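You operate a simulated robot arm through the tools that you are given. There is no shell and no other tool. Be economical: measure what you need, move in short steps, check, and stop when the job is done.

Carry out the task below with a simulated two-armed robot. There is one attempt and no reset: what you move stays moved.

TASK
Put the blue level away and wipe the dust off the top plate.
Fine: the level goes first, into the red tray in the upper console drawer; shut it; the folded grey cloth lies on the shelf under the drilled table; put it back. What is to be rubbed or washed off counts as gone when no trace of it is left.

The check looks at the end state, three seconds after you hand in, the way a careful person would. Anything else that was tipped, shoved, dropped, spilled or broken makes it a failure. Flat cloth is picked up by pressing the open fingertips on it (5 to 10 N) and closing them slowly along it; thin cloth reads only 2 to 8 mm in the jaws.

THE ROBOT
Two 7-joint arms with two-finger parallel grippers on one trunk, on a base that drives. Base frame: it is fixed to the floor where the robot stands at the start and does not move with it; the origin is under the middle of the robot, x ahead of it, y to its left, z up. Readings come in mm, degrees, newtons and seconds.
The left shoulder is at the start at [89, 182, 991], the right one opposite. With the tool pointing down near the work surface each hand reaches from about 100 to 680 mm from the robot's upright axis, wherever it stands, measured 20 degrees to its own side. Places, roughly: inside of the red tray [800, -200, 600]; orange lid [1000, 1000, 1000]; roll stage [1300, 1000, 1000]; upper drawer of the grey console [800, 0, 700]. Payload 3.91 kg a hand.
The TCP of each hand is the grasp point between the finger pads, 30 mm short of the fingertips. In the tool frame z runs along the fingers and y along their closing line. The gripper opens to 110 mm. The fingers are 20 mm wide and 10 mm thick; the gripper's body (48 by 112 mm) begins 55 mm behind the TCP.
Orientation is that of the tool frame in the base frame, as a unit quaternion [w, x, y, z]. With the fingers straight down and closing along the base's y, the tool's x points along the base's -x, its y along +y and its z along -z.

THE INTERFACE
- The arms move only by the tool play_rows. It takes "left_plan", "right_plan" or both (then of equal length, played together; a hand with none holds still); each is a list of rows, each a list of 7 numbers: the opening, from 0 (shut) to 1 (fully open), then the shift along the tool's x, y, z in cm, then the turn, a rotation vector about the tool's x, y, z in rad. In form: [[gripper, dx, dy, dz, rx, ry, rz], ...]. A call has 1 to 10 rows; each row shifts and turns the commanded pose from where the row before left it, along the tool's axes as they then stand. A row lasts 0.2 s, in which the tool goes at most 50 mm and 8.6 degrees; a call with a longer step from one row to the next is refused whole, and so is a gripper value outside its range. A pose out of reach is approached as far as the arm can. The call stops where the force on the tool passes 40 N (or 10 N more than at its start, if that is more) or the arm is blocked; 0.2 s more then pass. The fingers move at their own pace (about 72 mm/s each) and stop on an object; they squeeze with about 22 N. The grip force told is the motor's: it shows also when the fingers shut on nothing. Time passes only in rows, and 0.2 s behind the last, so rows that do not move let the fingers close. The reply holds the time, the measured pose of the TCP, the force on the tool along the base axes, the opening and the grip force, in the units named above and with some noise, with the torque about the TCP (base axes, N m) and any sound that the robot's microphone picked up.
- Cameras (640 x 400 px; columns grow to the right, rows downward): "scene" is now at [240, -2.1, 1155.9]; the picture's right is [-0.02, -1.00, 0.00], its down [-0.73, 0.01, -0.68] and it looks along [0.68, -0.01, -0.73] (base axes); focal length 283 px, centre (320, 200). "left" rides on the left gripper at [72, -17, -103] in its tool frame; the picture's right is [0.23, 0.97, 0.00], its down [-0.76, 0.18, -0.62] and it looks along [-0.61, 0.14, 0.78] (tool axes); focal length 222 px, centre (320, 200). "right" rides on the right gripper at [72, 17, -103] in its tool frame; the picture's right is [-0.23, 0.97, 0.00], its down [-0.76, -0.18, -0.62] and it looks along [-0.61, -0.14, 0.78] (tool axes); focal length 222 px, centre (320, 200). There is no depth. A picture from a camera that has moved, and an enlarged one, comes with that camera's place and axes in the base frame and with its lens.
- grab_frame(camera): a new picture of that camera. No time passes.
- lift_body(by): slides the trunk up (or, below 0, down) by that many mm; the arms and the scene camera ride with it, the base frame stays. It gives what a move gives, with no picture.
- drive_base(legs): drives the robot by 1 to 6 legs, each [ahead, left, turn to the left] in mm, mm and degrees, along the robot's own axes; the way and the turn of a leg run together, so that a leg with both is an arc; at most 1500 mm and 180 degrees a leg. The arms and the cameras ride along, it lands a little off, and it stops where it bumps. It gives what a move gives.
- pan_tilt(pan, tilt): turns the head with the scene camera to pan (to the left, within 80 degrees either way) and tilt (down, from -29 to 69), counted from straight ahead of the robot. It gives what a move gives.
- enlarge(camera, box): a new picture of the part [left, top, right, bottom] of that camera's present view, enlarged. No time passes.
- hand_in(): hands the job in; it is judged then, once.

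Go step by step. Nothing tells you exact positions but the pictures and the camera data: compare them with the known pose of the tool, close in by small moves and look again before you grip or let go. The budget is 120 turns and 92 pictures, counting those below and the enlarged ones. Unless the task says otherwise, let go and move clear before handing in, and close with one line.

The tools are called as name(argument=value, ...) on one line, values as JSON. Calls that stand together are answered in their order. play_rows: Moves the arms, as the interface text tells. Its arguments: {"type":"object","properties":{"left_plan":{"type":"array","items":{"type":"array","items":{"type":"number"}}},"right_plan":{"type":"array","items":{"type":"array","items":{"type":"number"}}}},"required":[]} The other tools are called the same way: lift_body (by) slides the trunk up or down; drive_base (legs) drives the base; pan_tilt (pan, tilt) turns the head that bears the scene camera; grab_frame (camera) takes a picture; enlarge (camera, box) takes an enlarged picture of a part of a camera's view; hand_in () hands the job in.

At the start:

```text
time_s: 0.0
left_tcp_pos: [535.5, 267.9, 885.3]
left_ee_rot: [-0.001, -0.001, 1.0, 0.0]
left_force: [0.0, -0.7, 0.0]
left_ft_torque: [-0.03, 0.01, 0.01]
left_opening: 110.3
left_grip_force: 0.1
right_tcp_pos: [469.4, -167.8, 905.7]
right_ee_rot: [0.0, 0.0, 1.0, 0.0]
right_force: [-0.7, 1.0, 0.8]
right_ft_torque: [0.0, -0.01, -0.01]
right_opening: 110.0
right_grip_force: 0.0
trunk travel left (down, up): [-250.0, 264.0]
robot x, y, heading: [2.7, -1.1, 0.0]
head pan, tilt: [-1.0, 46.8]
```

scene: 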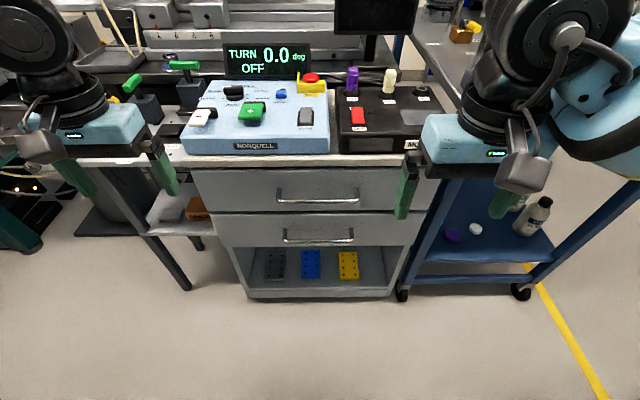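
right: 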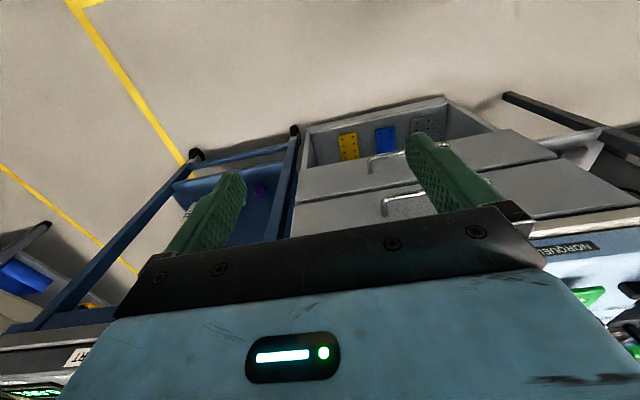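
left: 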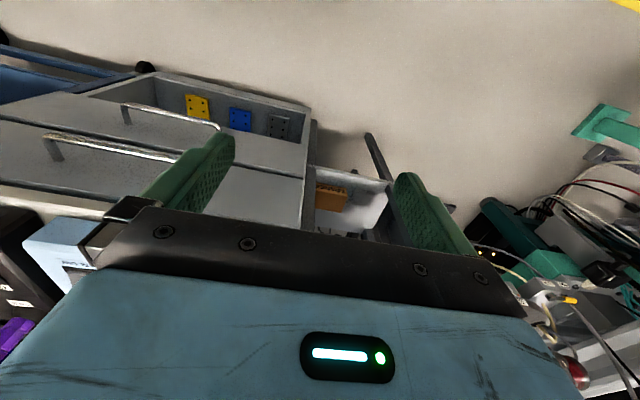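

I see the grey console with two drawers ahead, instruments on top, a cart to the right and a table to the left. I'll look around with the head for the level, the drilled table and the cloth.

pan_tilt(pan=0, tilt=20)

grab_frame(camera="scene")

pan_tilt(pan=50, tilt=25)

grab_frame(camera="scene")

```text
time_s: 0.9
left_tcp_pos: [536.2, 268.3, 885.6]
left_ee_rot: [0.0, 0.0, 1.0, 0.0]
left_force: [-0.4, 1.1, -0.5]
left_ft_torque: [0.0, 0.03, -0.01]
left_opening: 110.3
left_grip_force: 0.0
right_tcp_pos: [470.9, -167.9, 906.0]
right_ee_rot: [-0.001, 0.0, 1.0, 0.0]
right_force: [0.1, 0.1, 0.9]
right_ft_torque: [0.02, 0.0, -0.03]
right_opening: 110.3
right_grip_force: 0.1
trunk travel left (down, up): [-250.0, 264.0]
robot x, y, heading: [-3.4, 0.4, -0.3]
head pan, tilt: [0.0, 20.0]
```

```text
88 pictures are left
camera scene: at [253.3, -0.8, 1197.1], right [0.0, -1.0, 0.0], down [-0.34, 0.0, -0.94], along [0.94, 0.0, -0.34], focal length 283 px, centre (320, 200)
```

scene: 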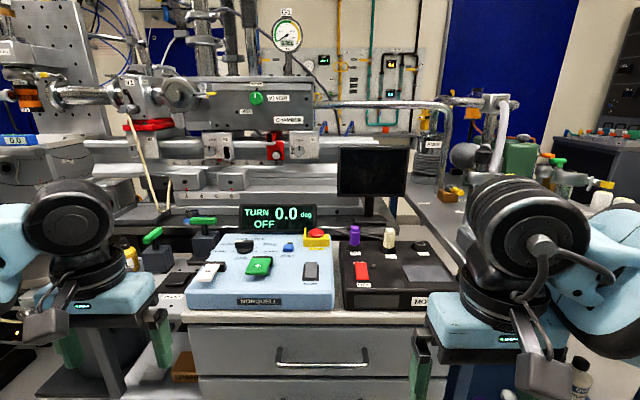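

```text
time_s: 2.1
left_tcp_pos: [534.9, 268.5, 884.4]
left_ee_rot: [0.0, -0.001, 1.0, 0.0]
left_force: [-0.3, -1.0, 0.6]
left_ft_torque: [-0.01, 0.0, -0.02]
left_opening: 109.6
left_grip_force: 0.0
right_tcp_pos: [469.7, -167.6, 906.1]
right_ee_rot: [0.0, -0.001, 1.0, 0.0]
right_force: [-0.8, 0.4, 0.6]
right_ft_torque: [0.0, -0.02, -0.03]
right_opening: 110.0
right_grip_force: 0.1
trunk travel left (down, up): [-250.0, 264.0]
robot x, y, heading: [-2.1, -1.3, -0.0]
head pan, tilt: [50.0, 25.0]
```

```text
87 pictures are left
camera scene: at [219.4, 69.7, 1189.1], right [0.77, -0.64, 0.0], down [-0.27, -0.32, -0.91], along [0.58, 0.69, -0.42], focal length 283 px, centre (320, 200)
```

scene: 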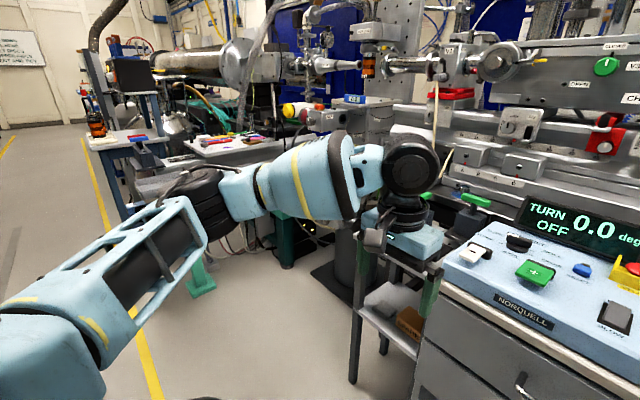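

A blue item reading "0.0" lies on the stage to the far left. I'll zoom in there and on the shelf under the small table.

enlarge(camera="scene", box=[270, 60, 470, 185])

enlarge(camera="scene", box=[320, 200, 500, 312])

enlarge(camera="scene", box=[340, 270, 480, 358])

enlarge(camera="scene", box=[60, 20, 300, 170])

```text
3.20 times, centred on (370, 122) of scene
camera zoom: at [219.4, 69.7, 1189.1], right [0.77, -0.64, 0.0], down [-0.27, -0.32, -0.91], along [0.58, 0.69, -0.42], focal length 905 px, centre (160, 448)
```

zoom: 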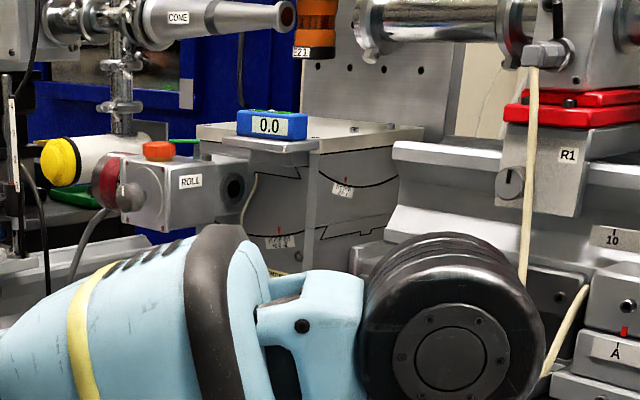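

```text
3.56 times, centred on (410, 256) of scene
camera zoom: at [219.4, 69.7, 1189.1], right [0.77, -0.64, 0.0], down [-0.27, -0.32, -0.91], along [0.58, 0.69, -0.42], focal length 1005 px, centre (0, 1)
```

zoom: 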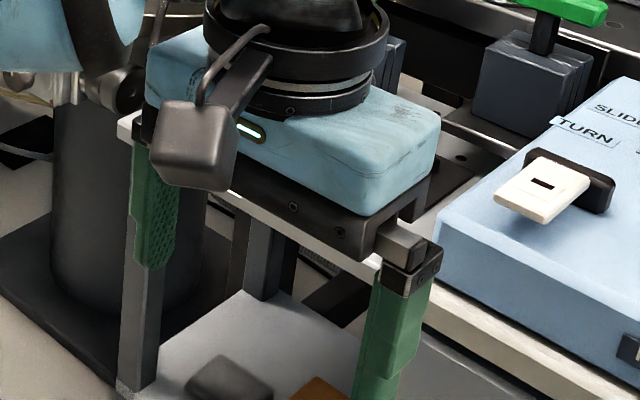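

```text
4.55 times, centred on (410, 314) of scene
camera zoom: at [219.4, 69.7, 1189.1], right [0.77, -0.64, 0.0], down [-0.27, -0.32, -0.91], along [0.58, 0.69, -0.42], focal length 1285 px, centre (-89, -318)
```

zoom: 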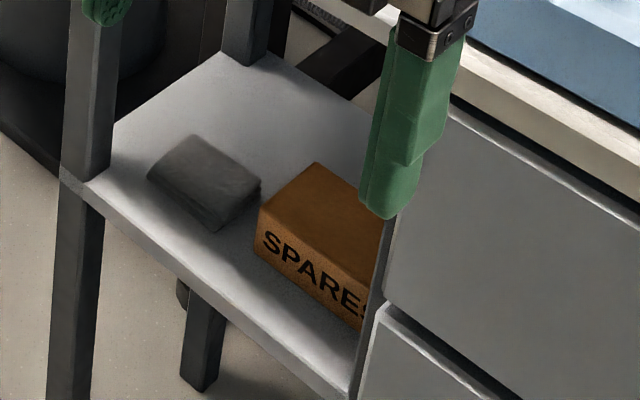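

```text
2.67 times, centred on (180, 95) of scene
camera zoom: at [219.4, 69.7, 1189.1], right [0.77, -0.64, 0.0], down [-0.27, -0.32, -0.91], along [0.58, 0.69, -0.42], focal length 754 px, centre (693, 480)
```

zoom: 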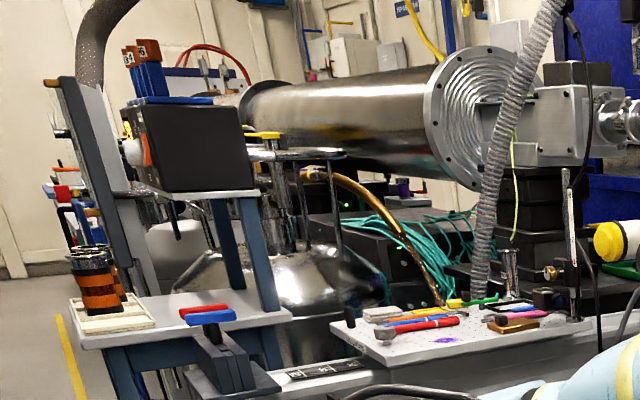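

The blue level sits on the top plate of the roll stage, far left (about [1300, 1050, 1050]); the folded grey cloth is on the shelf beside the SPARES box. First I open the upper drawer: I turn the right hand to point forward with its fingers closing vertically.

play_rows(right_plan=[[1, 0, 0, 0, -0.0806, -0.0806, 0.0806], [1, 0, 0, 0, -0.0806, -0.0806, 0.0806], [1, 0, 0, 0, -0.0806, -0.0806, 0.0806], [1, 0, 0, 0, -0.0806, -0.0806, 0.0806], [1, 0, 0, 0, -0.0806, -0.0806, 0.0806], [1, 0, 0, 0, -0.0806, -0.0806, 0.0806], [1, 0, 0, 0, -0.0806, -0.0806, 0.0806], [1, 0, 0, 0, -0.0806, -0.0806, 0.0806], [1, 0, 0, 0, -0.0806, -0.0806, 0.0806], [1, 0, 0, 0, -0.0806, -0.0806, 0.0806]])

play_rows(right_plan=[[1, 0, 0, 0, -0.0806, -0.0806, 0.0806], [1, 0, 0, 0, -0.0806, -0.0806, 0.0806], [1, 0, 0, 0, -0.0806, -0.0806, 0.0806], [1, 0, 0, 0, -0.0806, -0.0806, 0.0806], [1, 0, 0, 0, -0.0806, -0.0806, 0.0806], [1, 0, 0, 0, 0, 0, 0]])

pan_tilt(pan=0, tilt=50)

grab_frame(camera="scene")

grab_frame(camera="right")

```text
time_s: 4.3
left_tcp_pos: [535.7, 266.9, 886.3]
left_ee_rot: [0.0, -0.001, 1.0, 0.0]
left_force: [0.1, 0.3, 0.1]
left_ft_torque: [-0.05, -0.01, -0.04]
left_opening: 109.9
left_grip_force: 0.0
right_tcp_pos: [505.9, -164.1, 908.6]
right_ee_rot: [0.371, 0.372, 0.765, 0.371]
right_force: [-1.0, -0.2, -0.2]
right_ft_torque: [0.01, -0.01, -0.02]
right_opening: 110.0
right_grip_force: 0.0
right hand out of reach, approached as far as the arm can: row 8, 9, 10
trunk travel left (down, up): [-250.0, 264.0]
robot x, y, heading: [-0.7, -2.2, -0.1]
head pan, tilt: [50.0, 25.0]
```

```text
time_s: 5.7
left_tcp_pos: [534.7, 267.1, 885.5]
left_ee_rot: [0.0, -0.001, 1.0, 0.0]
left_force: [0.9, 0.2, 0.7]
left_ft_torque: [-0.01, -0.02, 0.02]
left_opening: 110.2
left_grip_force: 0.0
right_tcp_pos: [531.1, -223.2, 966.0]
right_ee_rot: [0.45, 0.456, 0.62, 0.454]
right_force: [-0.4, -0.3, 0.6]
right_ft_torque: [-0.03, 0.0, 0.01]
right_opening: 109.9
right_grip_force: 0.0
right hand out of reach, approached as far as the arm can: row 1, 2, 3, 4, 5
trunk travel left (down, up): [-250.0, 264.0]
robot x, y, heading: [1.9, -0.8, 0.1]
head pan, tilt: [50.0, 25.0]
```

```text
time_s: 6.9
left_tcp_pos: [535.6, 268.5, 885.3]
left_ee_rot: [0.0, 0.0, 1.0, 0.0]
left_force: [0.6, -0.3, -0.5]
left_ft_torque: [0.02, -0.02, 0.03]
left_opening: 109.7
left_grip_force: 0.0
right_tcp_pos: [530.4, -223.8, 965.9]
right_ee_rot: [0.45, 0.456, 0.62, 0.453]
right_force: [0.5, -0.9, 0.1]
right_ft_torque: [0.0, 0.01, -0.03]
right_opening: 110.0
right_grip_force: 0.1
trunk travel left (down, up): [-250.0, 264.0]
robot x, y, heading: [-3.1, -0.7, -0.0]
head pan, tilt: [0.0, 50.0]
```

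```text
82 pictures are left
camera scene: at [237.2, -0.7, 1151.6], right [0.0, -1.0, 0.0], down [-0.77, 0.0, -0.64], along [0.64, 0.0, -0.77], focal length 283 px, centre (320, 200)
```

scene: 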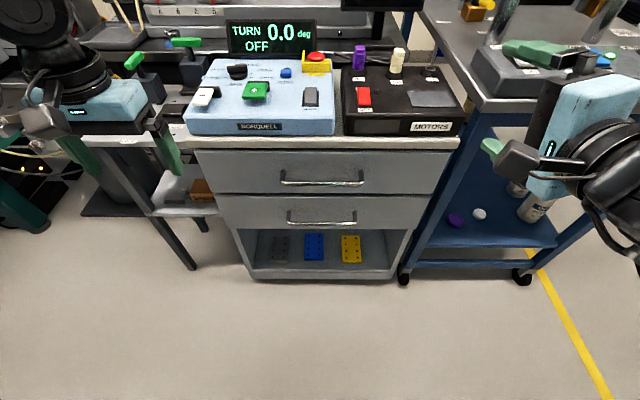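

```text
81 pictures are left
camera right: at [420.2, -164.5, 991.6], right [0.19, -0.05, 0.98], down [-0.5, -0.87, 0.05], along [0.85, -0.5, -0.19], focal length 222 px, centre (320, 200)
```

right: 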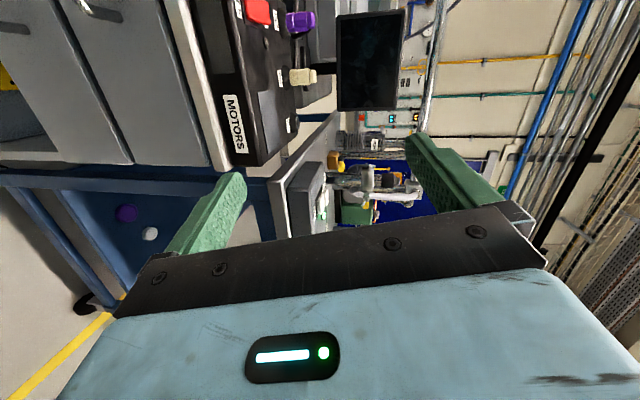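

Handle triangulated: x≈680, y from −97 to +88, z≈686. I move the right hand forward, down and toward its middle, staying short of it.

play_rows(right_plan=[[1, 0, 0, 3, 0, 0, 0], [1, 0, -2, 3, 0, 0, 0], [1, 1.5, -3, 3, 0, 0, 0], [1, 2, -3, 2, 0, 0, 0], [1, 2, -3, 1, 0, 0, 0], [1, 2, -3, 1, 0, 0, 0], [1, 2, -3, 0, 0, 0, 0], [1, 2, -3, 0, 0, 0, 0], [1, 2.3, -2, 0, 0, 0, 0], [1, 0, 0, 0, 0, 0, 0]])

grab_frame(camera="right")

grab_frame(camera="scene")

```text
time_s: 9.1
left_tcp_pos: [536.4, 267.9, 885.4]
left_ee_rot: [0.0, -0.001, 1.0, 0.0]
left_force: [0.1, 0.7, -0.1]
left_ft_torque: [0.01, 0.02, 0.0]
left_opening: 110.0
left_grip_force: 0.0
right_tcp_pos: [559.6, -231.5, 958.2]
right_ee_rot: [0.449, 0.455, 0.621, 0.454]
right_force: [0.0, 0.6, 0.4]
right_ft_torque: [0.0, 0.01, 0.03]
right_opening: 110.3
right_grip_force: 0.0
right hand out of reach, approached as far as the arm can: row 1, 2, 3, 4, 5, 6, 7, 8, 9
trunk travel left (down, up): [-250.0, 264.0]
robot x, y, heading: [-1.3, -2.0, -0.1]
head pan, tilt: [0.0, 50.0]
```

```text
80 pictures are left
camera right: at [449.1, -173.3, 982.8], right [0.2, -0.05, 0.98], down [-0.49, -0.87, 0.05], along [0.85, -0.49, -0.2], focal length 222 px, centre (320, 200)
```

right: 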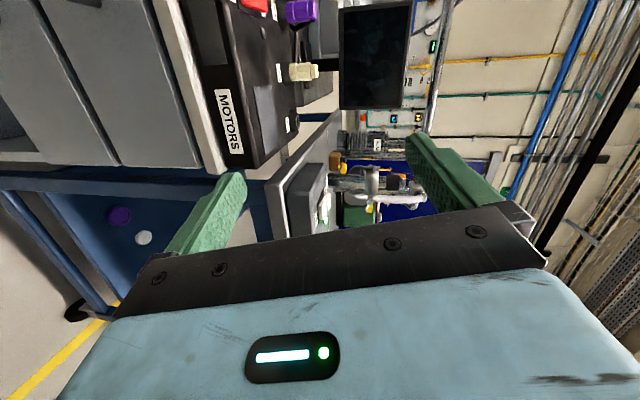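

```text
79 pictures are left
camera scene: at [237.2, -0.8, 1151.6], right [0.0, -1.0, 0.0], down [-0.77, 0.0, -0.64], along [0.64, 0.0, -0.77], focal length 283 px, centre (320, 200)
```

scene: 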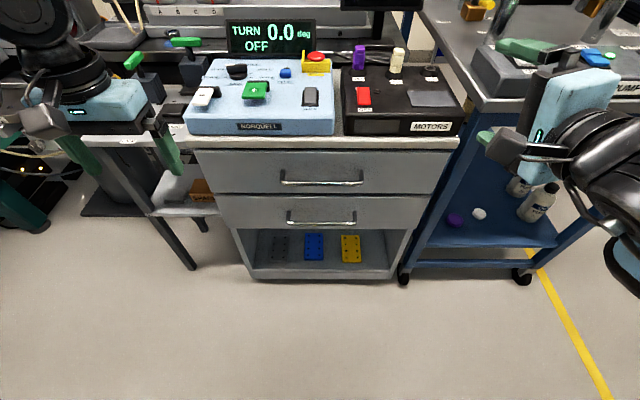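

The arm stalls at a joint limit with that wrist roll. I'll back the base up for room, return the hand to pointing down, and try the opposite roll; I'll also check the blue item seen on the right bench.

drive_base(legs=[[-150, 0, 0]])

play_rows(right_plan=[[1, 0, 0, 0, 0.0806, 0.0806, -0.0806], [1, 0, 0, 0, 0.0806, 0.0806, -0.0806], [1, 0, 0, 0, 0.0806, 0.0806, -0.0806], [1, 0, 0, 0, 0.0806, 0.0806, -0.0806], [1, 0, 0, 0, 0.0806, 0.0806, -0.0806], [1, 0, 0, 0, 0.0806, 0.0806, -0.0806], [1, 0, 0, 0, 0.0806, 0.0806, -0.0806], [1, 0, 0, 0, 0.0806, 0.0806, -0.0806], [1, 0, 0, 0, 0.0806, 0.0806, -0.0806], [1, 0, 0, 0, 0.0806, 0.0806, -0.0806]])

play_rows(right_plan=[[1, 0, 0, 0, 0.0806, 0.0806, -0.0806], [1, 0, 0, 0, 0.0806, 0.0806, -0.0806], [1, 0, 0, 0, 0.0806, 0.0806, -0.0806], [1, 0, 0, 0, 0.0806, 0.0806, -0.0806], [1, 0, 0, 0, 0.0806, 0.0806, -0.0806]])

pan_tilt(pan=-40, tilt=30)

grab_frame(camera="scene")

```text
time_s: 10.4
left_tcp_pos: [382.6, 267.1, 884.7]
left_ee_rot: [0.0, 0.0, 1.0, 0.001]
left_force: [-0.8, 0.8, 0.0]
left_ft_torque: [0.01, 0.0, 0.0]
left_opening: 109.9
left_grip_force: 0.1
right_tcp_pos: [406.8, -232.1, 958.3]
right_ee_rot: [0.449, 0.456, 0.621, 0.453]
right_force: [0.2, -0.5, 0.6]
right_ft_torque: [0.01, 0.01, -0.04]
right_opening: 109.9
right_grip_force: 0.0
trunk travel left (down, up): [-250.0, 264.0]
robot x, y, heading: [-152.5, 1.8, -0.3]
head pan, tilt: [0.0, 50.0]
```

```text
time_s: 12.7
left_tcp_pos: [384.2, 267.8, 885.9]
left_ee_rot: [0.0, 0.0, 1.0, 0.0]
left_force: [0.5, 0.6, -0.2]
left_ft_torque: [-0.02, 0.03, -0.01]
left_opening: 110.1
left_grip_force: 0.1
right_tcp_pos: [408.3, -232.7, 957.3]
right_ee_rot: [0.112, 0.115, 0.98, 0.119]
right_force: [-0.2, -0.4, -0.6]
right_ft_torque: [0.0, 0.0, 0.01]
right_opening: 110.0
right_grip_force: 0.0
trunk travel left (down, up): [-250.0, 264.0]
robot x, y, heading: [-152.8, 0.3, -0.2]
head pan, tilt: [0.0, 50.0]
```

```text
time_s: 13.8
left_tcp_pos: [383.5, 267.3, 884.6]
left_ee_rot: [0.0, -0.001, 1.0, 0.0]
left_force: [0.5, 0.4, 0.0]
left_ft_torque: [-0.02, -0.03, 0.03]
left_opening: 109.9
left_grip_force: 0.0
right_tcp_pos: [407.1, -232.4, 958.5]
right_ee_rot: [-0.087, -0.085, 0.989, -0.081]
right_force: [-0.4, 1.1, -0.3]
right_ft_torque: [0.0, 0.0, 0.01]
right_opening: 109.9
right_grip_force: 0.0
trunk travel left (down, up): [-250.0, 264.0]
robot x, y, heading: [-149.1, 0.9, 0.0]
head pan, tilt: [0.0, 50.0]
```

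```text
time_s: 14.9
left_tcp_pos: [385.1, 268.1, 885.4]
left_ee_rot: [0.0, 0.0, 1.0, 0.0]
left_force: [-0.3, 0.0, -0.2]
left_ft_torque: [0.0, -0.02, -0.06]
left_opening: 110.0
left_grip_force: 0.0
right_tcp_pos: [408.2, -232.4, 958.4]
right_ee_rot: [-0.087, -0.084, 0.99, -0.079]
right_force: [1.3, 1.1, 0.1]
right_ft_torque: [0.01, 0.01, -0.02]
right_opening: 109.8
right_grip_force: 0.1
trunk travel left (down, up): [-250.0, 264.0]
robot x, y, heading: [-154.1, -1.0, -0.1]
head pan, tilt: [-40.0, 30.0]
```

```text
78 pictures are left
camera scene: at [77.7, -59.1, 1181.1], right [-0.64, -0.77, 0.0], down [-0.38, 0.32, -0.87], along [0.66, -0.56, -0.5], focal length 283 px, centre (320, 200)
```

scene: 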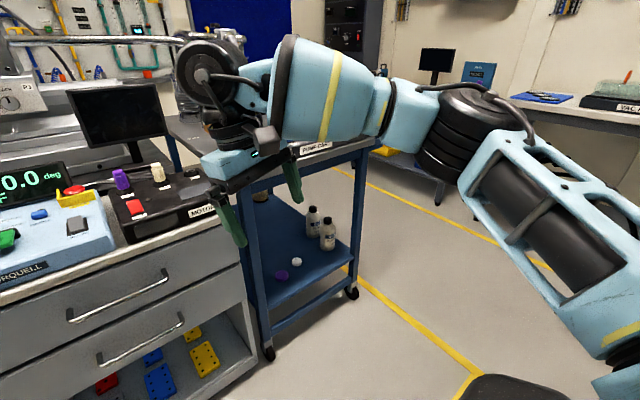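

That blue thing belongs to the pump cart's things; the level is the one reading 0.0. Now I turn the right hand forward with the opposite roll.

play_rows(right_plan=[[1, 0, 0, 0, 0.092, -0.0912, -0.0628], [1, 0, 0, 0, 0.092, -0.0912, -0.0628], [1, 0, 0, 0, 0.092, -0.0912, -0.0628], [1, 0, 0, 0, 0.092, -0.0912, -0.0628], [1, 0, 0, 0, 0.092, -0.0912, -0.0628], [1, 0, 0, 0, 0.092, -0.0912, -0.0628], [1, 0, 0, 0, 0.092, -0.0912, -0.0628]])

play_rows(right_plan=[[1, 0, 0, 0, 0.092, -0.0912, -0.0628], [1, 0, 0, 0, 0.092, -0.0912, -0.0628], [1, 0, 0, 0, 0.092, -0.0912, -0.0628], [1, 0, 0, 0, 0.092, -0.0912, -0.0628], [1, 0, 0, 0, 0.092, -0.0912, -0.0628], [1, 0, 0, 0, 0.092, -0.0912, -0.0628], [1, 0, 0, 0, 0.092, -0.0912, -0.0628]])

```text
time_s: 16.5
left_tcp_pos: [383.3, 266.4, 886.8]
left_ee_rot: [0.0, 0.0, 1.0, -0.001]
left_force: [-0.1, -0.3, 0.2]
left_ft_torque: [0.01, -0.01, -0.02]
left_opening: 109.9
left_grip_force: 0.1
right_tcp_pos: [406.1, -231.6, 957.5]
right_ee_rot: [0.237, -0.334, 0.85, -0.332]
right_force: [0.3, 0.7, -0.5]
right_ft_torque: [0.04, -0.02, 0.03]
right_opening: 110.1
right_grip_force: 0.2
trunk travel left (down, up): [-250.0, 264.0]
robot x, y, heading: [-154.3, -3.9, 0.0]
head pan, tilt: [-40.0, 30.0]
```

```text
time_s: 18.1
left_tcp_pos: [384.1, 268.6, 883.9]
left_ee_rot: [0.0, 0.0, 1.0, -0.001]
left_force: [0.3, 0.3, -0.7]
left_ft_torque: [-0.01, -0.04, 0.02]
left_opening: 110.2
left_grip_force: 0.1
right_tcp_pos: [407.5, -232.3, 957.0]
right_ee_rot: [0.446, -0.471, 0.598, -0.47]
right_force: [-0.3, 0.2, 0.1]
right_ft_torque: [0.04, 0.01, 0.0]
right_opening: 110.1
right_grip_force: 0.1
right hand out of reach, approached as far as the arm can: row 6, 7
trunk travel left (down, up): [-250.0, 264.0]
robot x, y, heading: [-151.1, -3.0, -0.2]
head pan, tilt: [-40.0, 30.0]
```

The orientation is good now. I move to a pre-grasp about 80 mm in front of the handle.

play_rows(right_plan=[[1, -2.04, 2.62, 2.03, 0, 0, 0], [1, -2.04, 2.62, 2.03, 0, 0, 0], [1, -2.04, 2.62, 2.03, 0, 0, 0], [1, -2.04, 2.62, 2.03, 0, 0, 0], [1, -2.04, 2.62, 2.03, 0, 0, 0], [1, -2.04, 2.62, 2.03, 0, 0, 0], [1, -2.04, 2.62, 2.03, 0, 0, 0], [1, -2.04, 2.62, 2.03, 0, 0, 0], [1, -2.04, 2.62, 2.03, 0, 0, 0], [1, -2.04, 2.62, 2.03, 0, 0, 0]])

pan_tilt(pan=0, tilt=40)

grab_frame(camera="right")

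grab_frame(camera="scene")

```text
time_s: 20.3
left_tcp_pos: [384.5, 267.3, 885.2]
left_ee_rot: [0.001, 0.0, 1.0, 0.001]
left_force: [0.4, 0.1, 1.4]
left_ft_torque: [-0.04, -0.02, -0.01]
left_opening: 110.0
left_grip_force: 0.1
right_tcp_pos: [600.7, -30.6, 685.5]
right_ee_rot: [0.446, -0.471, 0.599, -0.47]
right_force: [0.4, 0.1, 0.3]
right_ft_torque: [0.02, 0.02, -0.04]
right_opening: 110.0
right_grip_force: 0.1
trunk travel left (down, up): [-250.0, 264.0]
robot x, y, heading: [-152.6, -0.6, -0.3]
head pan, tilt: [-40.0, 30.0]
```

```text
time_s: 21.4
left_tcp_pos: [383.9, 268.0, 885.4]
left_ee_rot: [-0.001, 0.0, 1.0, -0.001]
left_force: [0.4, -0.5, 0.0]
left_ft_torque: [0.0, 0.0, -0.02]
left_opening: 110.0
left_grip_force: 0.0
right_tcp_pos: [600.4, -32.0, 686.4]
right_ee_rot: [0.446, -0.472, 0.598, -0.469]
right_force: [-0.4, 0.5, 0.5]
right_ft_torque: [0.01, -0.02, 0.01]
right_opening: 109.7
right_grip_force: 0.1
trunk travel left (down, up): [-250.0, 264.0]
robot x, y, heading: [-153.8, 1.1, -0.4]
head pan, tilt: [0.0, 40.0]
```

```text
77 pictures are left
camera right: at [485.8, -85.0, 679.5], right [-0.1, 0.34, -0.94], down [-0.46, 0.82, 0.34], along [0.88, 0.47, 0.07], focal length 222 px, centre (320, 200)
```

right: 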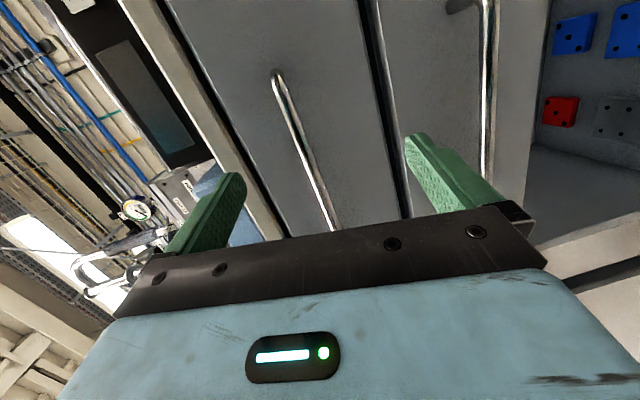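

```text
76 pictures are left
camera scene: at [93.4, -1.1, 1165.8], right [0.0, -1.0, 0.0], down [-0.64, 0.0, -0.77], along [0.77, 0.0, -0.64], focal length 283 px, centre (320, 200)
```

scene: 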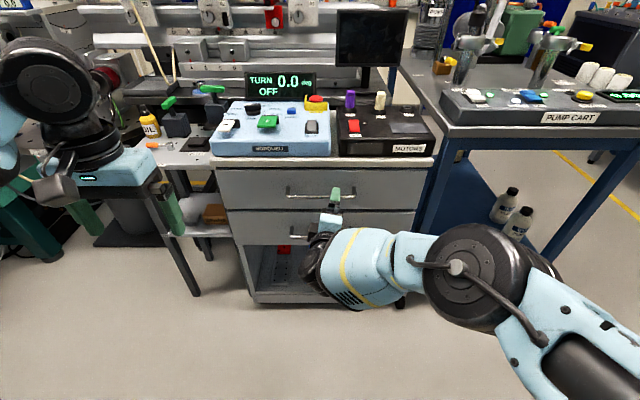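

Bar refined to x≈680, z≈691. I advance so the bar sits between the pads, then close.

play_rows(right_plan=[[1, -0.3, -0.43, 1.73, 0, 0, 0], [1, -0.3, -0.43, 1.73, 0, 0, 0], [1, -0.3, -0.43, 1.73, 0, 0, 0], [1, -0.3, -0.43, 1.73, 0, 0, 0], [1, 0, 0, 0, 0, 0, 0]])

play_rows(right_plan=[[0, 0, 0, 0, 0, 0, 0], [0, 0, 0, 0, 0, 0, 0], [0, 0, 0, 0, 0, 0, 0], [0, 0, 0, 0, 0, 0, 0], [0, 0, 0, 0, 0, 0, 0]])

grab_frame(camera="right")

```text
time_s: 22.6
left_tcp_pos: [383.2, 266.2, 885.1]
left_ee_rot: [0.0, -0.001, 1.0, 0.001]
left_force: [-0.6, 0.8, 0.3]
left_ft_torque: [0.01, -0.06, 0.01]
left_opening: 110.0
left_grip_force: 0.0
right_tcp_pos: [659.8, -36.7, 702.2]
right_ee_rot: [0.446, -0.472, 0.598, -0.469]
right_force: [0.4, 0.1, -0.9]
right_ft_torque: [0.04, -0.01, -0.03]
right_opening: 109.8
right_grip_force: 0.1
right hand out of reach, approached as far as the arm can: row 4
trunk travel left (down, up): [-250.0, 264.0]
robot x, y, heading: [-148.2, -3.2, 0.0]
head pan, tilt: [0.0, 40.0]
```

```text
time_s: 23.8
left_tcp_pos: [385.9, 266.9, 883.0]
left_ee_rot: [-0.003, 0.0, 1.0, -0.001]
left_force: [-0.9, -0.4, -0.4]
left_ft_torque: [0.01, 0.0, -0.01]
left_opening: 109.9
left_grip_force: 0.1
right_tcp_pos: [657.0, -35.7, 692.0]
right_ee_rot: [0.442, -0.475, 0.602, -0.466]
right_force: [-6.9, -0.2, -33.0]
right_ft_torque: [-0.75, 0.51, 0.6]
right_opening: 13.6
right_grip_force: 45.5
trunk travel left (down, up): [-250.0, 264.0]
robot x, y, heading: [-151.1, -1.1, -0.1]
head pan, tilt: [0.0, 40.0]
```

```text
75 pictures are left
camera right: at [542.8, -89.4, 687.7], right [-0.12, 0.34, -0.93], down [-0.46, 0.81, 0.35], along [0.88, 0.47, 0.05], focal length 222 px, centre (320, 200)
```

right: 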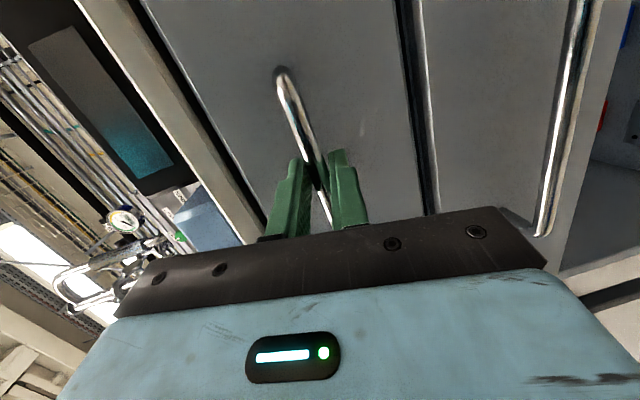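

The bar is gripped (13.6 mm). I relieve the vertical strain and pull the drawer straight out.

play_rows(right_plan=[[0, 0.07, 0.75, 0.13, 0, 0, 0], [0, 0.31, 0.28, -1.95, 0, 0, 0], [0, 0.31, 0.28, -1.95, 0, 0, 0], [0, 0.31, 0.28, -1.95, 0, 0, 0], [0, 0.31, 0.28, -1.95, 0, 0, 0], [0, 0.31, 0.28, -1.95, 0, 0, 0], [0, 0.31, 0.28, -1.95, 0, 0, 0]])

```text
time_s: 25.4
left_tcp_pos: [386.1, 269.0, 882.3]
left_ee_rot: [-0.001, 0.0, 1.0, 0.0]
left_force: [0.0, 0.4, -0.7]
left_ft_torque: [-0.01, 0.0, 0.02]
left_opening: 110.0
left_grip_force: 0.1
right_tcp_pos: [536.6, -36.3, 692.3]
right_ee_rot: [0.444, -0.476, 0.601, -0.465]
right_force: [-0.8, 16.6, -27.3]
right_ft_torque: [-0.68, 0.45, 1.31]
right_opening: 13.6
right_grip_force: 44.8
right hand out of reach, approached as far as the arm can: row 1
trunk travel left (down, up): [-250.0, 264.0]
robot x, y, heading: [-151.8, -2.9, 0.1]
head pan, tilt: [0.0, 40.0]
```

play_rows(right_plan=[[0, 0.3, 0.47, -2.44, 0, 0, 0], [0, 0.3, 0.47, -2.44, 0, 0, 0], [0, 0.3, 0.47, -2.44, 0, 0, 0], [0, 0.3, 0.47, -2.44, 0, 0, 0], [0, 0.3, 0.47, -2.44, 0, 0, 0]])

pan_tilt(pan=0, tilt=55)

grab_frame(camera="scene")

```text
time_s: 26.6
left_tcp_pos: [385.4, 266.2, 885.6]
left_ee_rot: [-0.001, 0.0, 1.0, 0.001]
left_force: [-0.4, 0.2, -0.1]
left_ft_torque: [-0.01, 0.0, -0.03]
left_opening: 110.0
left_grip_force: 0.0
right_tcp_pos: [413.0, -34.2, 691.9]
right_ee_rot: [0.444, -0.471, 0.599, -0.471]
right_force: [-2.1, -9.6, -19.7]
right_ft_torque: [-0.75, 0.38, 1.27]
right_opening: 13.8
right_grip_force: 45.3
trunk travel left (down, up): [-250.0, 264.0]
robot x, y, heading: [-150.2, 3.4, 0.0]
head pan, tilt: [0.0, 40.0]
```

```text
time_s: 27.4
left_tcp_pos: [386.5, 266.5, 885.2]
left_ee_rot: [-0.001, 0.0, 1.0, 0.001]
left_force: [-0.4, -0.7, -0.6]
left_ft_torque: [-0.01, -0.01, 0.02]
left_opening: 110.1
left_grip_force: 0.1
right_tcp_pos: [414.0, -34.8, 692.8]
right_ee_rot: [0.445, -0.47, 0.6, -0.47]
right_force: [-1.0, -15.8, -18.9]
right_ft_torque: [-0.94, 0.28, 0.26]
right_opening: 13.6
right_grip_force: 44.7
trunk travel left (down, up): [-250.0, 264.0]
robot x, y, heading: [-148.8, -3.4, -0.3]
head pan, tilt: [0.0, 55.0]
```

```text
74 pictures are left
camera scene: at [81.9, -2.4, 1144.8], right [0.0, -1.0, 0.0], down [-0.82, 0.0, -0.57], along [0.57, 0.0, -0.82], focal length 283 px, centre (320, 200)
```

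scene: 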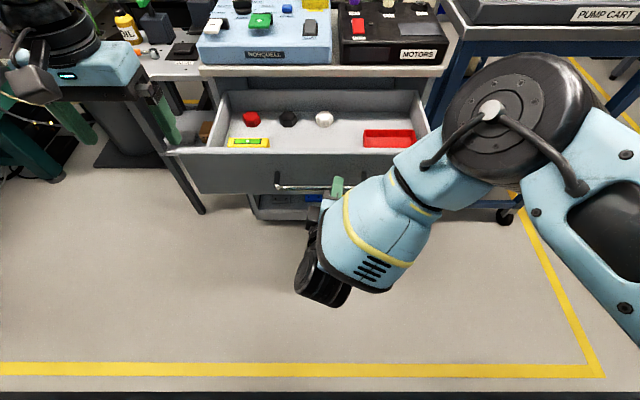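

The drawer is open with the red tray visible at about [625, −180]. I release the handle and back off.

play_rows(right_plan=[[0.6, 0, 0, 0, 0, 0, 0], [0.6, 0, 0, 0, 0, 0, 0], [0.6, 0, 0, 0, 0, 0, 0]])

drive_base(legs=[[-200, 0, 0]])

pan_tilt(pan=0, tilt=40)

grab_frame(camera="scene")

```text
time_s: 28.2
left_tcp_pos: [383.6, 267.3, 884.8]
left_ee_rot: [0.001, 0.0, 1.0, 0.0]
left_force: [-0.4, 0.9, 0.0]
left_ft_torque: [0.01, 0.03, 0.01]
left_opening: 110.1
left_grip_force: 0.1
right_tcp_pos: [412.9, -31.0, 693.3]
right_ee_rot: [0.447, -0.471, 0.598, -0.47]
right_force: [-0.7, 0.3, -0.8]
right_ft_torque: [0.0, 0.05, -0.03]
right_opening: 66.1
right_grip_force: 0.2
trunk travel left (down, up): [-250.0, 264.0]
robot x, y, heading: [-152.3, -0.7, -0.1]
head pan, tilt: [0.0, 55.0]
```

```text
time_s: 29.8
left_tcp_pos: [181.5, 267.9, 885.3]
left_ee_rot: [0.0, 0.0, 1.0, -0.001]
left_force: [-0.2, 0.1, -0.1]
left_ft_torque: [0.0, 0.0, 0.01]
left_opening: 110.2
left_grip_force: 0.0
right_tcp_pos: [211.3, -31.0, 694.4]
right_ee_rot: [0.447, -0.47, 0.599, -0.47]
right_force: [0.1, -0.1, -0.7]
right_ft_torque: [0.01, 0.02, -0.02]
right_opening: 66.0
right_grip_force: 0.1
trunk travel left (down, up): [-250.0, 264.0]
robot x, y, heading: [-350.0, 1.0, -0.3]
head pan, tilt: [0.0, 55.0]
```

```text
time_s: 30.5
left_tcp_pos: [180.9, 267.2, 885.9]
left_ee_rot: [0.0, 0.0, 1.0, 0.0]
left_force: [-0.5, 1.2, 0.5]
left_ft_torque: [0.01, -0.01, 0.02]
left_opening: 109.8
left_grip_force: 0.0
right_tcp_pos: [211.9, -30.5, 694.1]
right_ee_rot: [0.448, -0.471, 0.598, -0.469]
right_force: [-0.3, 0.2, 0.2]
right_ft_torque: [0.01, 0.01, -0.01]
right_opening: 66.0
right_grip_force: 0.0
trunk travel left (down, up): [-250.0, 264.0]
robot x, y, heading: [-357.3, 0.9, -0.1]
head pan, tilt: [0.0, 40.0]
```

```text
73 pictures are left
camera scene: at [-108.8, -0.7, 1165.7], right [0.0, -1.0, 0.0], down [-0.64, 0.0, -0.77], along [0.77, 0.0, -0.64], focal length 283 px, centre (320, 200)
```

scene: 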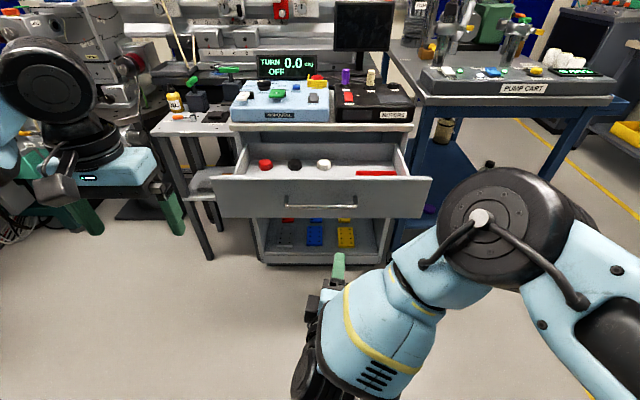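

Now I drive left to face the roll stage.

drive_base(legs=[[0, 900, 0]])

pan_tilt(pan=0, tilt=25)

grab_frame(camera="scene")

```text
time_s: 38.7
left_tcp_pos: [170.1, 1167.7, 884.8]
left_ee_rot: [0.0, -0.009, 1.0, 0.001]
left_force: [0.0, 0.2, 0.4]
left_ft_torque: [-0.02, 0.01, 0.01]
left_opening: 110.1
left_grip_force: 0.1
right_tcp_pos: [204.9, 868.9, 693.9]
right_ee_rot: [0.45, -0.475, 0.595, -0.466]
right_force: [-0.3, -0.3, -0.1]
right_ft_torque: [-0.01, 0.04, -0.02]
right_opening: 66.1
right_grip_force: 0.0
trunk travel left (down, up): [-250.0, 264.0]
robot x, y, heading: [-358.1, 890.8, 1.0]
head pan, tilt: [0.0, 40.0]
```

```text
time_s: 39.5
left_tcp_pos: [170.1, 1168.0, 884.1]
left_ee_rot: [0.0, -0.009, 1.0, 0.0]
left_force: [-1.0, 0.0, 0.1]
left_ft_torque: [0.02, 0.0, 0.0]
left_opening: 109.7
left_grip_force: 0.1
right_tcp_pos: [204.9, 869.9, 694.6]
right_ee_rot: [0.452, -0.476, 0.593, -0.466]
right_force: [0.0, 1.5, -0.4]
right_ft_torque: [-0.03, -0.02, -0.01]
right_opening: 66.2
right_grip_force: 0.0
trunk travel left (down, up): [-250.0, 264.0]
robot x, y, heading: [-355.4, 892.1, 0.9]
head pan, tilt: [0.0, 25.0]
```

```text
72 pictures are left
camera scene: at [-108.8, 894.2, 1189.0], right [0.02, -1.0, 0.0], down [-0.42, -0.01, -0.91], along [0.91, 0.02, -0.42], focal length 283 px, centre (320, 200)
```

scene: 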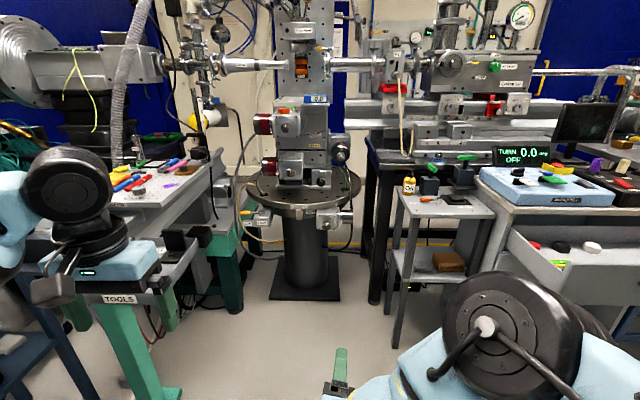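

I'm in front of a stage tower standing on a round drilled plate. I zoom in on the stage top, the small table and the TOOLS table.

enlarge(camera="scene", box=[220, 40, 380, 140])

enlarge(camera="scene", box=[230, 130, 370, 218])

enlarge(camera="scene", box=[370, 165, 530, 265])

enlarge(camera="scene", box=[0, 120, 220, 258])

enlarge(camera="scene", box=[370, 240, 500, 320])

```text
4.00 times, centred on (300, 90) of scene
camera zoom: at [-108.8, 894.2, 1189.0], right [0.02, -1.0, 0.0], down [-0.42, -0.01, -0.91], along [0.91, 0.02, -0.42], focal length 1131 px, centre (400, 640)
```

zoom: 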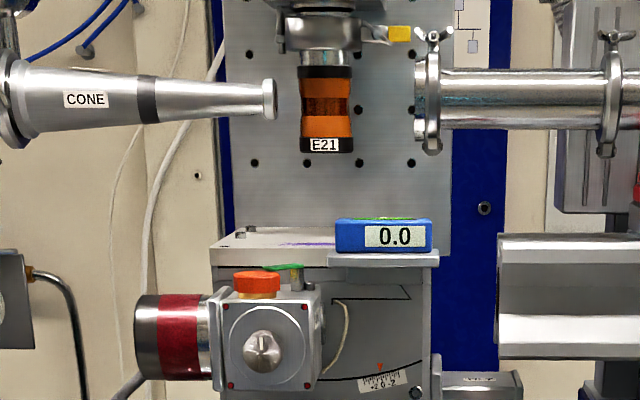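

```text
4.55 times, centred on (300, 174) of scene
camera zoom: at [-108.8, 894.2, 1189.0], right [0.02, -1.0, 0.0], down [-0.42, -0.01, -0.91], along [0.91, 0.02, -0.42], focal length 1285 px, centre (411, 318)
```

zoom: 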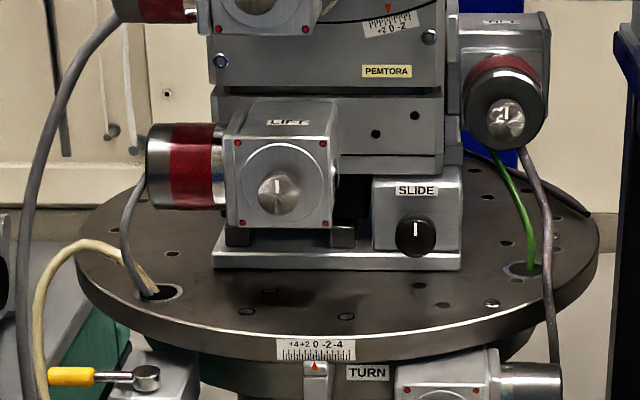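

```text
4.00 times, centred on (450, 215) of scene
camera zoom: at [-108.8, 894.2, 1189.0], right [0.02, -1.0, 0.0], down [-0.42, -0.01, -0.91], along [0.91, 0.02, -0.42], focal length 1131 px, centre (-200, 140)
```

zoom: 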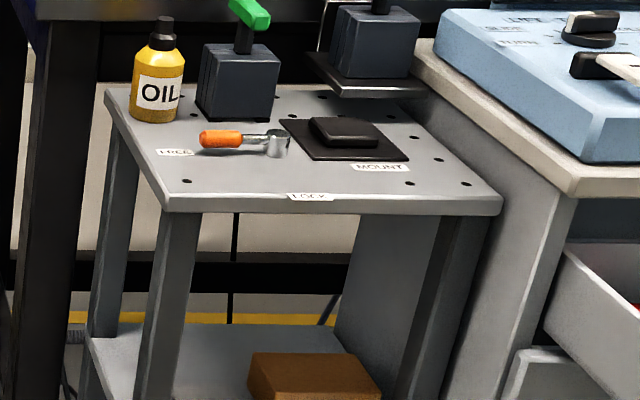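

```text
2.90 times, centred on (110, 189) of scene
camera zoom: at [-108.8, 894.2, 1189.0], right [0.02, -1.0, 0.0], down [-0.42, -0.01, -0.91], along [0.91, 0.02, -0.42], focal length 820 px, centre (929, 232)
```

zoom: 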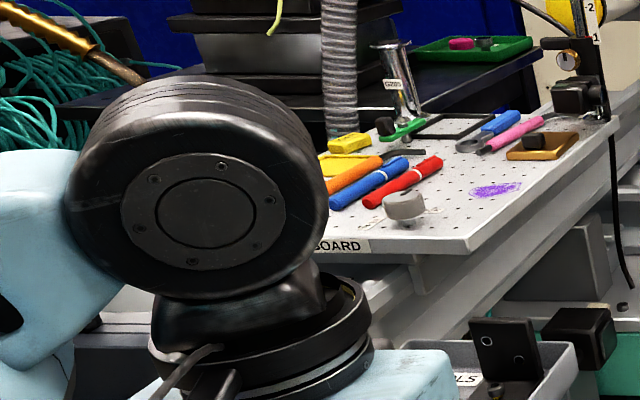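

```text
4.92 times, centred on (435, 280) of scene
camera zoom: at [-108.8, 894.2, 1189.0], right [0.02, -1.0, 0.0], down [-0.42, -0.01, -0.91], along [0.91, 0.02, -0.42], focal length 1392 px, centre (-246, -194)
```

zoom: 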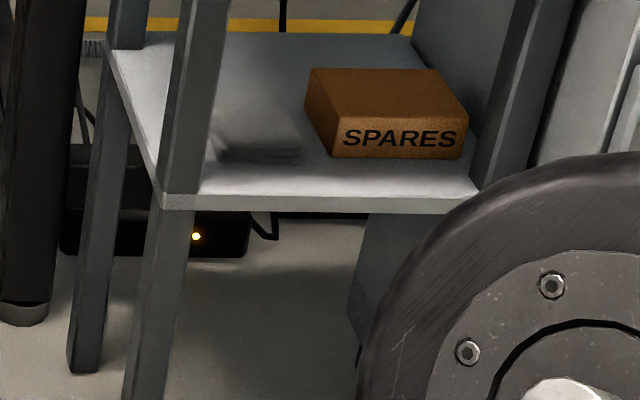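

The small table (OIL, MOUNT) is the drilled one, with the cloth on its shelf. The level is at about [1145, 940, 1077] on the stage's top plate, with E21 hanging over it. I'll raise the trunk, turn the right hand down and pull it in before approaching.

lift_body(by=220)

play_rows(right_plan=[[0.6, 0, 0, 0, -0.0834, 0.0805, 0.0851], [0.6, 0, 0, 0, -0.0834, 0.0805, 0.0851], [0.6, 0, 0, 0, -0.0834, 0.0805, 0.0851], [0.6, 0, 0, 0, -0.0834, 0.0805, 0.0851], [0.6, 0, 0, 0, -0.0834, 0.0805, 0.0851], [0.6, 0, 0, 0, -0.0834, 0.0805, 0.0851], [0.6, 0, 0, 0, -0.0834, 0.0805, 0.0851]])

play_rows(right_plan=[[0.6, 0, 0, 0, -0.0834, 0.0805, 0.0851], [0.6, 0, 0, 0, -0.0834, 0.0805, 0.0851], [0.6, 0, 0, 0, -0.0834, 0.0805, 0.0851], [0.6, 0, 0, 0, -0.0834, 0.0805, 0.0851], [0.6, 0, 0, 0, -0.0834, 0.0805, 0.0851], [0.6, 0, 0, 0, -0.0834, 0.0805, 0.0851]])

play_rows(right_plan=[[0.6, 3, -3, -1, 0, 0, 0], [0.6, 3, -3, -1, 0, 0, 0], [0.6, 3, -3, -1, 0, 0, 0], [0.6, 3, -3, 0, 0, 0, 0], [0.6, 3, -3, 0, 0, 0, 0], [0.6, 3, -3, 0, 0, 0, 0], [0.6, 3, -3, 0, 0, 0, 0], [0.6, 3, -3, 0, 0, 0, 0], [0.6, 3, -3, 0, 0, 0, 0], [0.6, 3, -3, 0, 0, 0, 0]])

```text
time_s: 41.8
left_tcp_pos: [170.7, 1167.6, 1105.1]
left_ee_rot: [-0.001, -0.01, 1.0, -0.001]
left_force: [-0.7, 0.4, -0.4]
left_ft_torque: [0.01, 0.03, -0.01]
left_opening: 110.1
left_grip_force: 0.0
right_tcp_pos: [204.1, 870.0, 912.7]
right_ee_rot: [0.45, -0.477, 0.594, -0.466]
right_force: [-0.1, 0.0, 0.0]
right_ft_torque: [-0.05, -0.02, -0.01]
right_opening: 66.2
right_grip_force: 0.0
trunk travel left (down, up): [-470.0, 44.0]
robot x, y, heading: [-360.2, 887.5, 1.0]
head pan, tilt: [0.0, 25.0]
```

```text
time_s: 43.4
left_tcp_pos: [168.9, 1167.1, 1106.0]
left_ee_rot: [0.0, -0.01, 1.0, 0.0]
left_force: [-0.9, 0.0, 0.3]
left_ft_torque: [-0.02, 0.0, 0.02]
left_opening: 109.8
left_grip_force: 0.2
right_tcp_pos: [204.7, 870.3, 916.0]
right_ee_rot: [0.234, -0.247, 0.909, -0.241]
right_force: [0.3, 0.6, 0.7]
right_ft_torque: [-0.01, 0.01, 0.0]
right_opening: 66.1
right_grip_force: 0.0
trunk travel left (down, up): [-470.0, 44.0]
robot x, y, heading: [-361.3, 887.6, 0.8]
head pan, tilt: [0.0, 25.0]
```

```text
time_s: 44.8
left_tcp_pos: [170.0, 1167.4, 1105.8]
left_ee_rot: [0.0, -0.009, 1.0, 0.0]
left_force: [0.1, 0.0, 1.2]
left_ft_torque: [0.0, 0.03, -0.02]
left_opening: 110.1
left_grip_force: 0.1
right_tcp_pos: [204.3, 870.1, 913.8]
right_ee_rot: [-0.001, 0.0, 1.0, 0.001]
right_force: [-1.1, 0.0, 0.0]
right_ft_torque: [-0.01, 0.02, 0.01]
right_opening: 66.0
right_grip_force: 0.0
trunk travel left (down, up): [-470.0, 44.0]
robot x, y, heading: [-359.6, 888.0, 1.2]
head pan, tilt: [0.0, 25.0]
```

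```text
time_s: 47.0
left_tcp_pos: [169.1, 1167.0, 1106.4]
left_ee_rot: [0.001, -0.009, 1.0, 0.0]
left_force: [-0.2, 1.0, -0.7]
left_ft_torque: [-0.02, -0.02, -0.01]
left_opening: 109.8
left_grip_force: 0.1
right_tcp_pos: [-89.4, 568.4, 941.4]
right_ee_rot: [0.0, 0.0, 1.0, 0.001]
right_force: [0.2, 0.0, -0.3]
right_ft_torque: [0.01, -0.02, 0.02]
right_opening: 66.0
right_grip_force: 0.0
right hand out of reach, approached as far as the arm can: row 10
trunk travel left (down, up): [-470.0, 44.0]
robot x, y, heading: [-358.5, 895.1, 1.2]
head pan, tilt: [0.0, 25.0]
```

Right hand is tucked. I drive ahead part way and look at the plate from above.

drive_base(legs=[[650, 0, 0]])

pan_tilt(pan=0, tilt=25)

grab_frame(camera="scene")

enlarge(camera="scene", box=[220, 60, 420, 185])

```text
time_s: 50.6
left_tcp_pos: [813.1, 1179.7, 1106.0]
left_ee_rot: [0.001, -0.01, 1.0, 0.0]
left_force: [-0.1, -0.5, 0.6]
left_ft_torque: [0.02, -0.03, 0.0]
left_opening: 110.0
left_grip_force: 0.0
right_tcp_pos: [556.9, 580.5, 941.4]
right_ee_rot: [-0.001, -0.002, 1.0, 0.002]
right_force: [-0.4, -1.0, 0.2]
right_ft_torque: [-0.02, 0.0, -0.03]
right_opening: 66.1
right_grip_force: 0.0
trunk travel left (down, up): [-470.0, 44.0]
robot x, y, heading: [286.7, 905.1, 1.3]
head pan, tilt: [0.0, 25.0]
```

```text
time_s: 51.2
left_tcp_pos: [814.1, 1179.5, 1105.4]
left_ee_rot: [0.0, -0.011, 1.0, 0.0]
left_force: [-0.4, -0.2, 0.5]
left_ft_torque: [0.01, 0.03, 0.02]
left_opening: 110.0
left_grip_force: 0.1
right_tcp_pos: [557.0, 580.2, 941.8]
right_ee_rot: [0.0, -0.002, 1.0, 0.0]
right_force: [-0.4, 0.1, -0.3]
right_ft_torque: [0.0, 0.01, -0.02]
right_opening: 65.9
right_grip_force: 0.0
trunk travel left (down, up): [-470.0, 44.0]
robot x, y, heading: [282.5, 901.5, 1.0]
head pan, tilt: [0.0, 25.0]
```

```text
66 pictures are left
camera scene: at [442.5, 904.3, 1429.7], right [0.02, -1.0, 0.0], down [-0.42, -0.01, -0.91], along [0.91, 0.02, -0.42], focal length 283 px, centre (320, 200)
```

scene: 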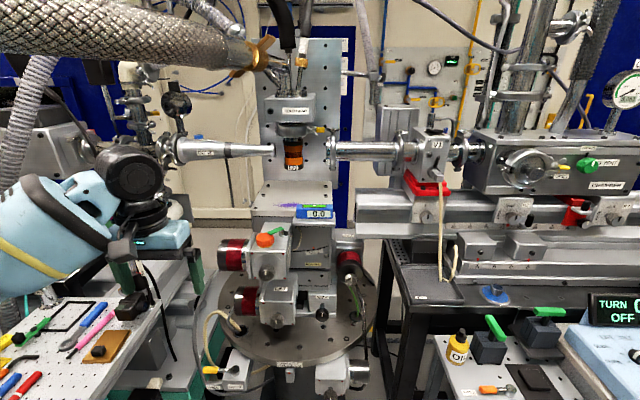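

```text
3.20 times, centred on (320, 122) of scene
camera zoom: at [442.5, 904.3, 1429.7], right [0.02, -1.0, 0.0], down [-0.42, -0.01, -0.91], along [0.91, 0.02, -0.42], focal length 905 px, centre (320, 448)
```

zoom: 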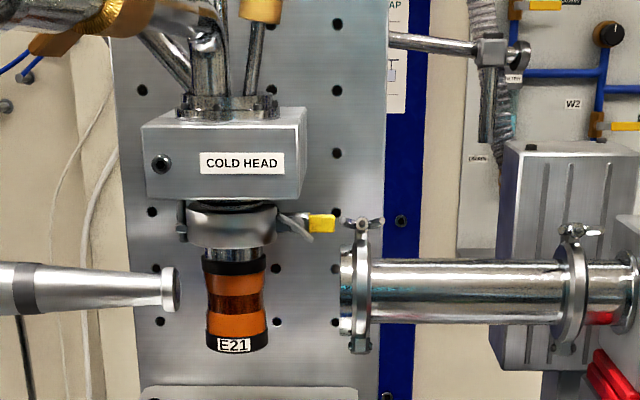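

enlarge(camera="scene", box=[210, 165, 370, 265])

```text
4.00 times, centred on (290, 215) of scene
camera zoom: at [442.5, 904.3, 1429.7], right [0.02, -1.0, 0.0], down [-0.42, -0.01, -0.91], along [0.91, 0.02, -0.42], focal length 1131 px, centre (440, 140)
```

zoom: 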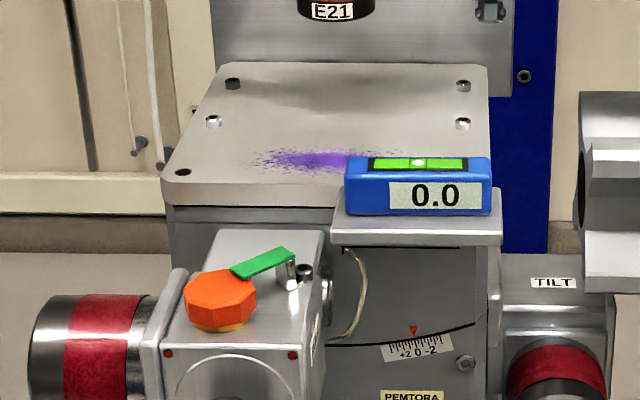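

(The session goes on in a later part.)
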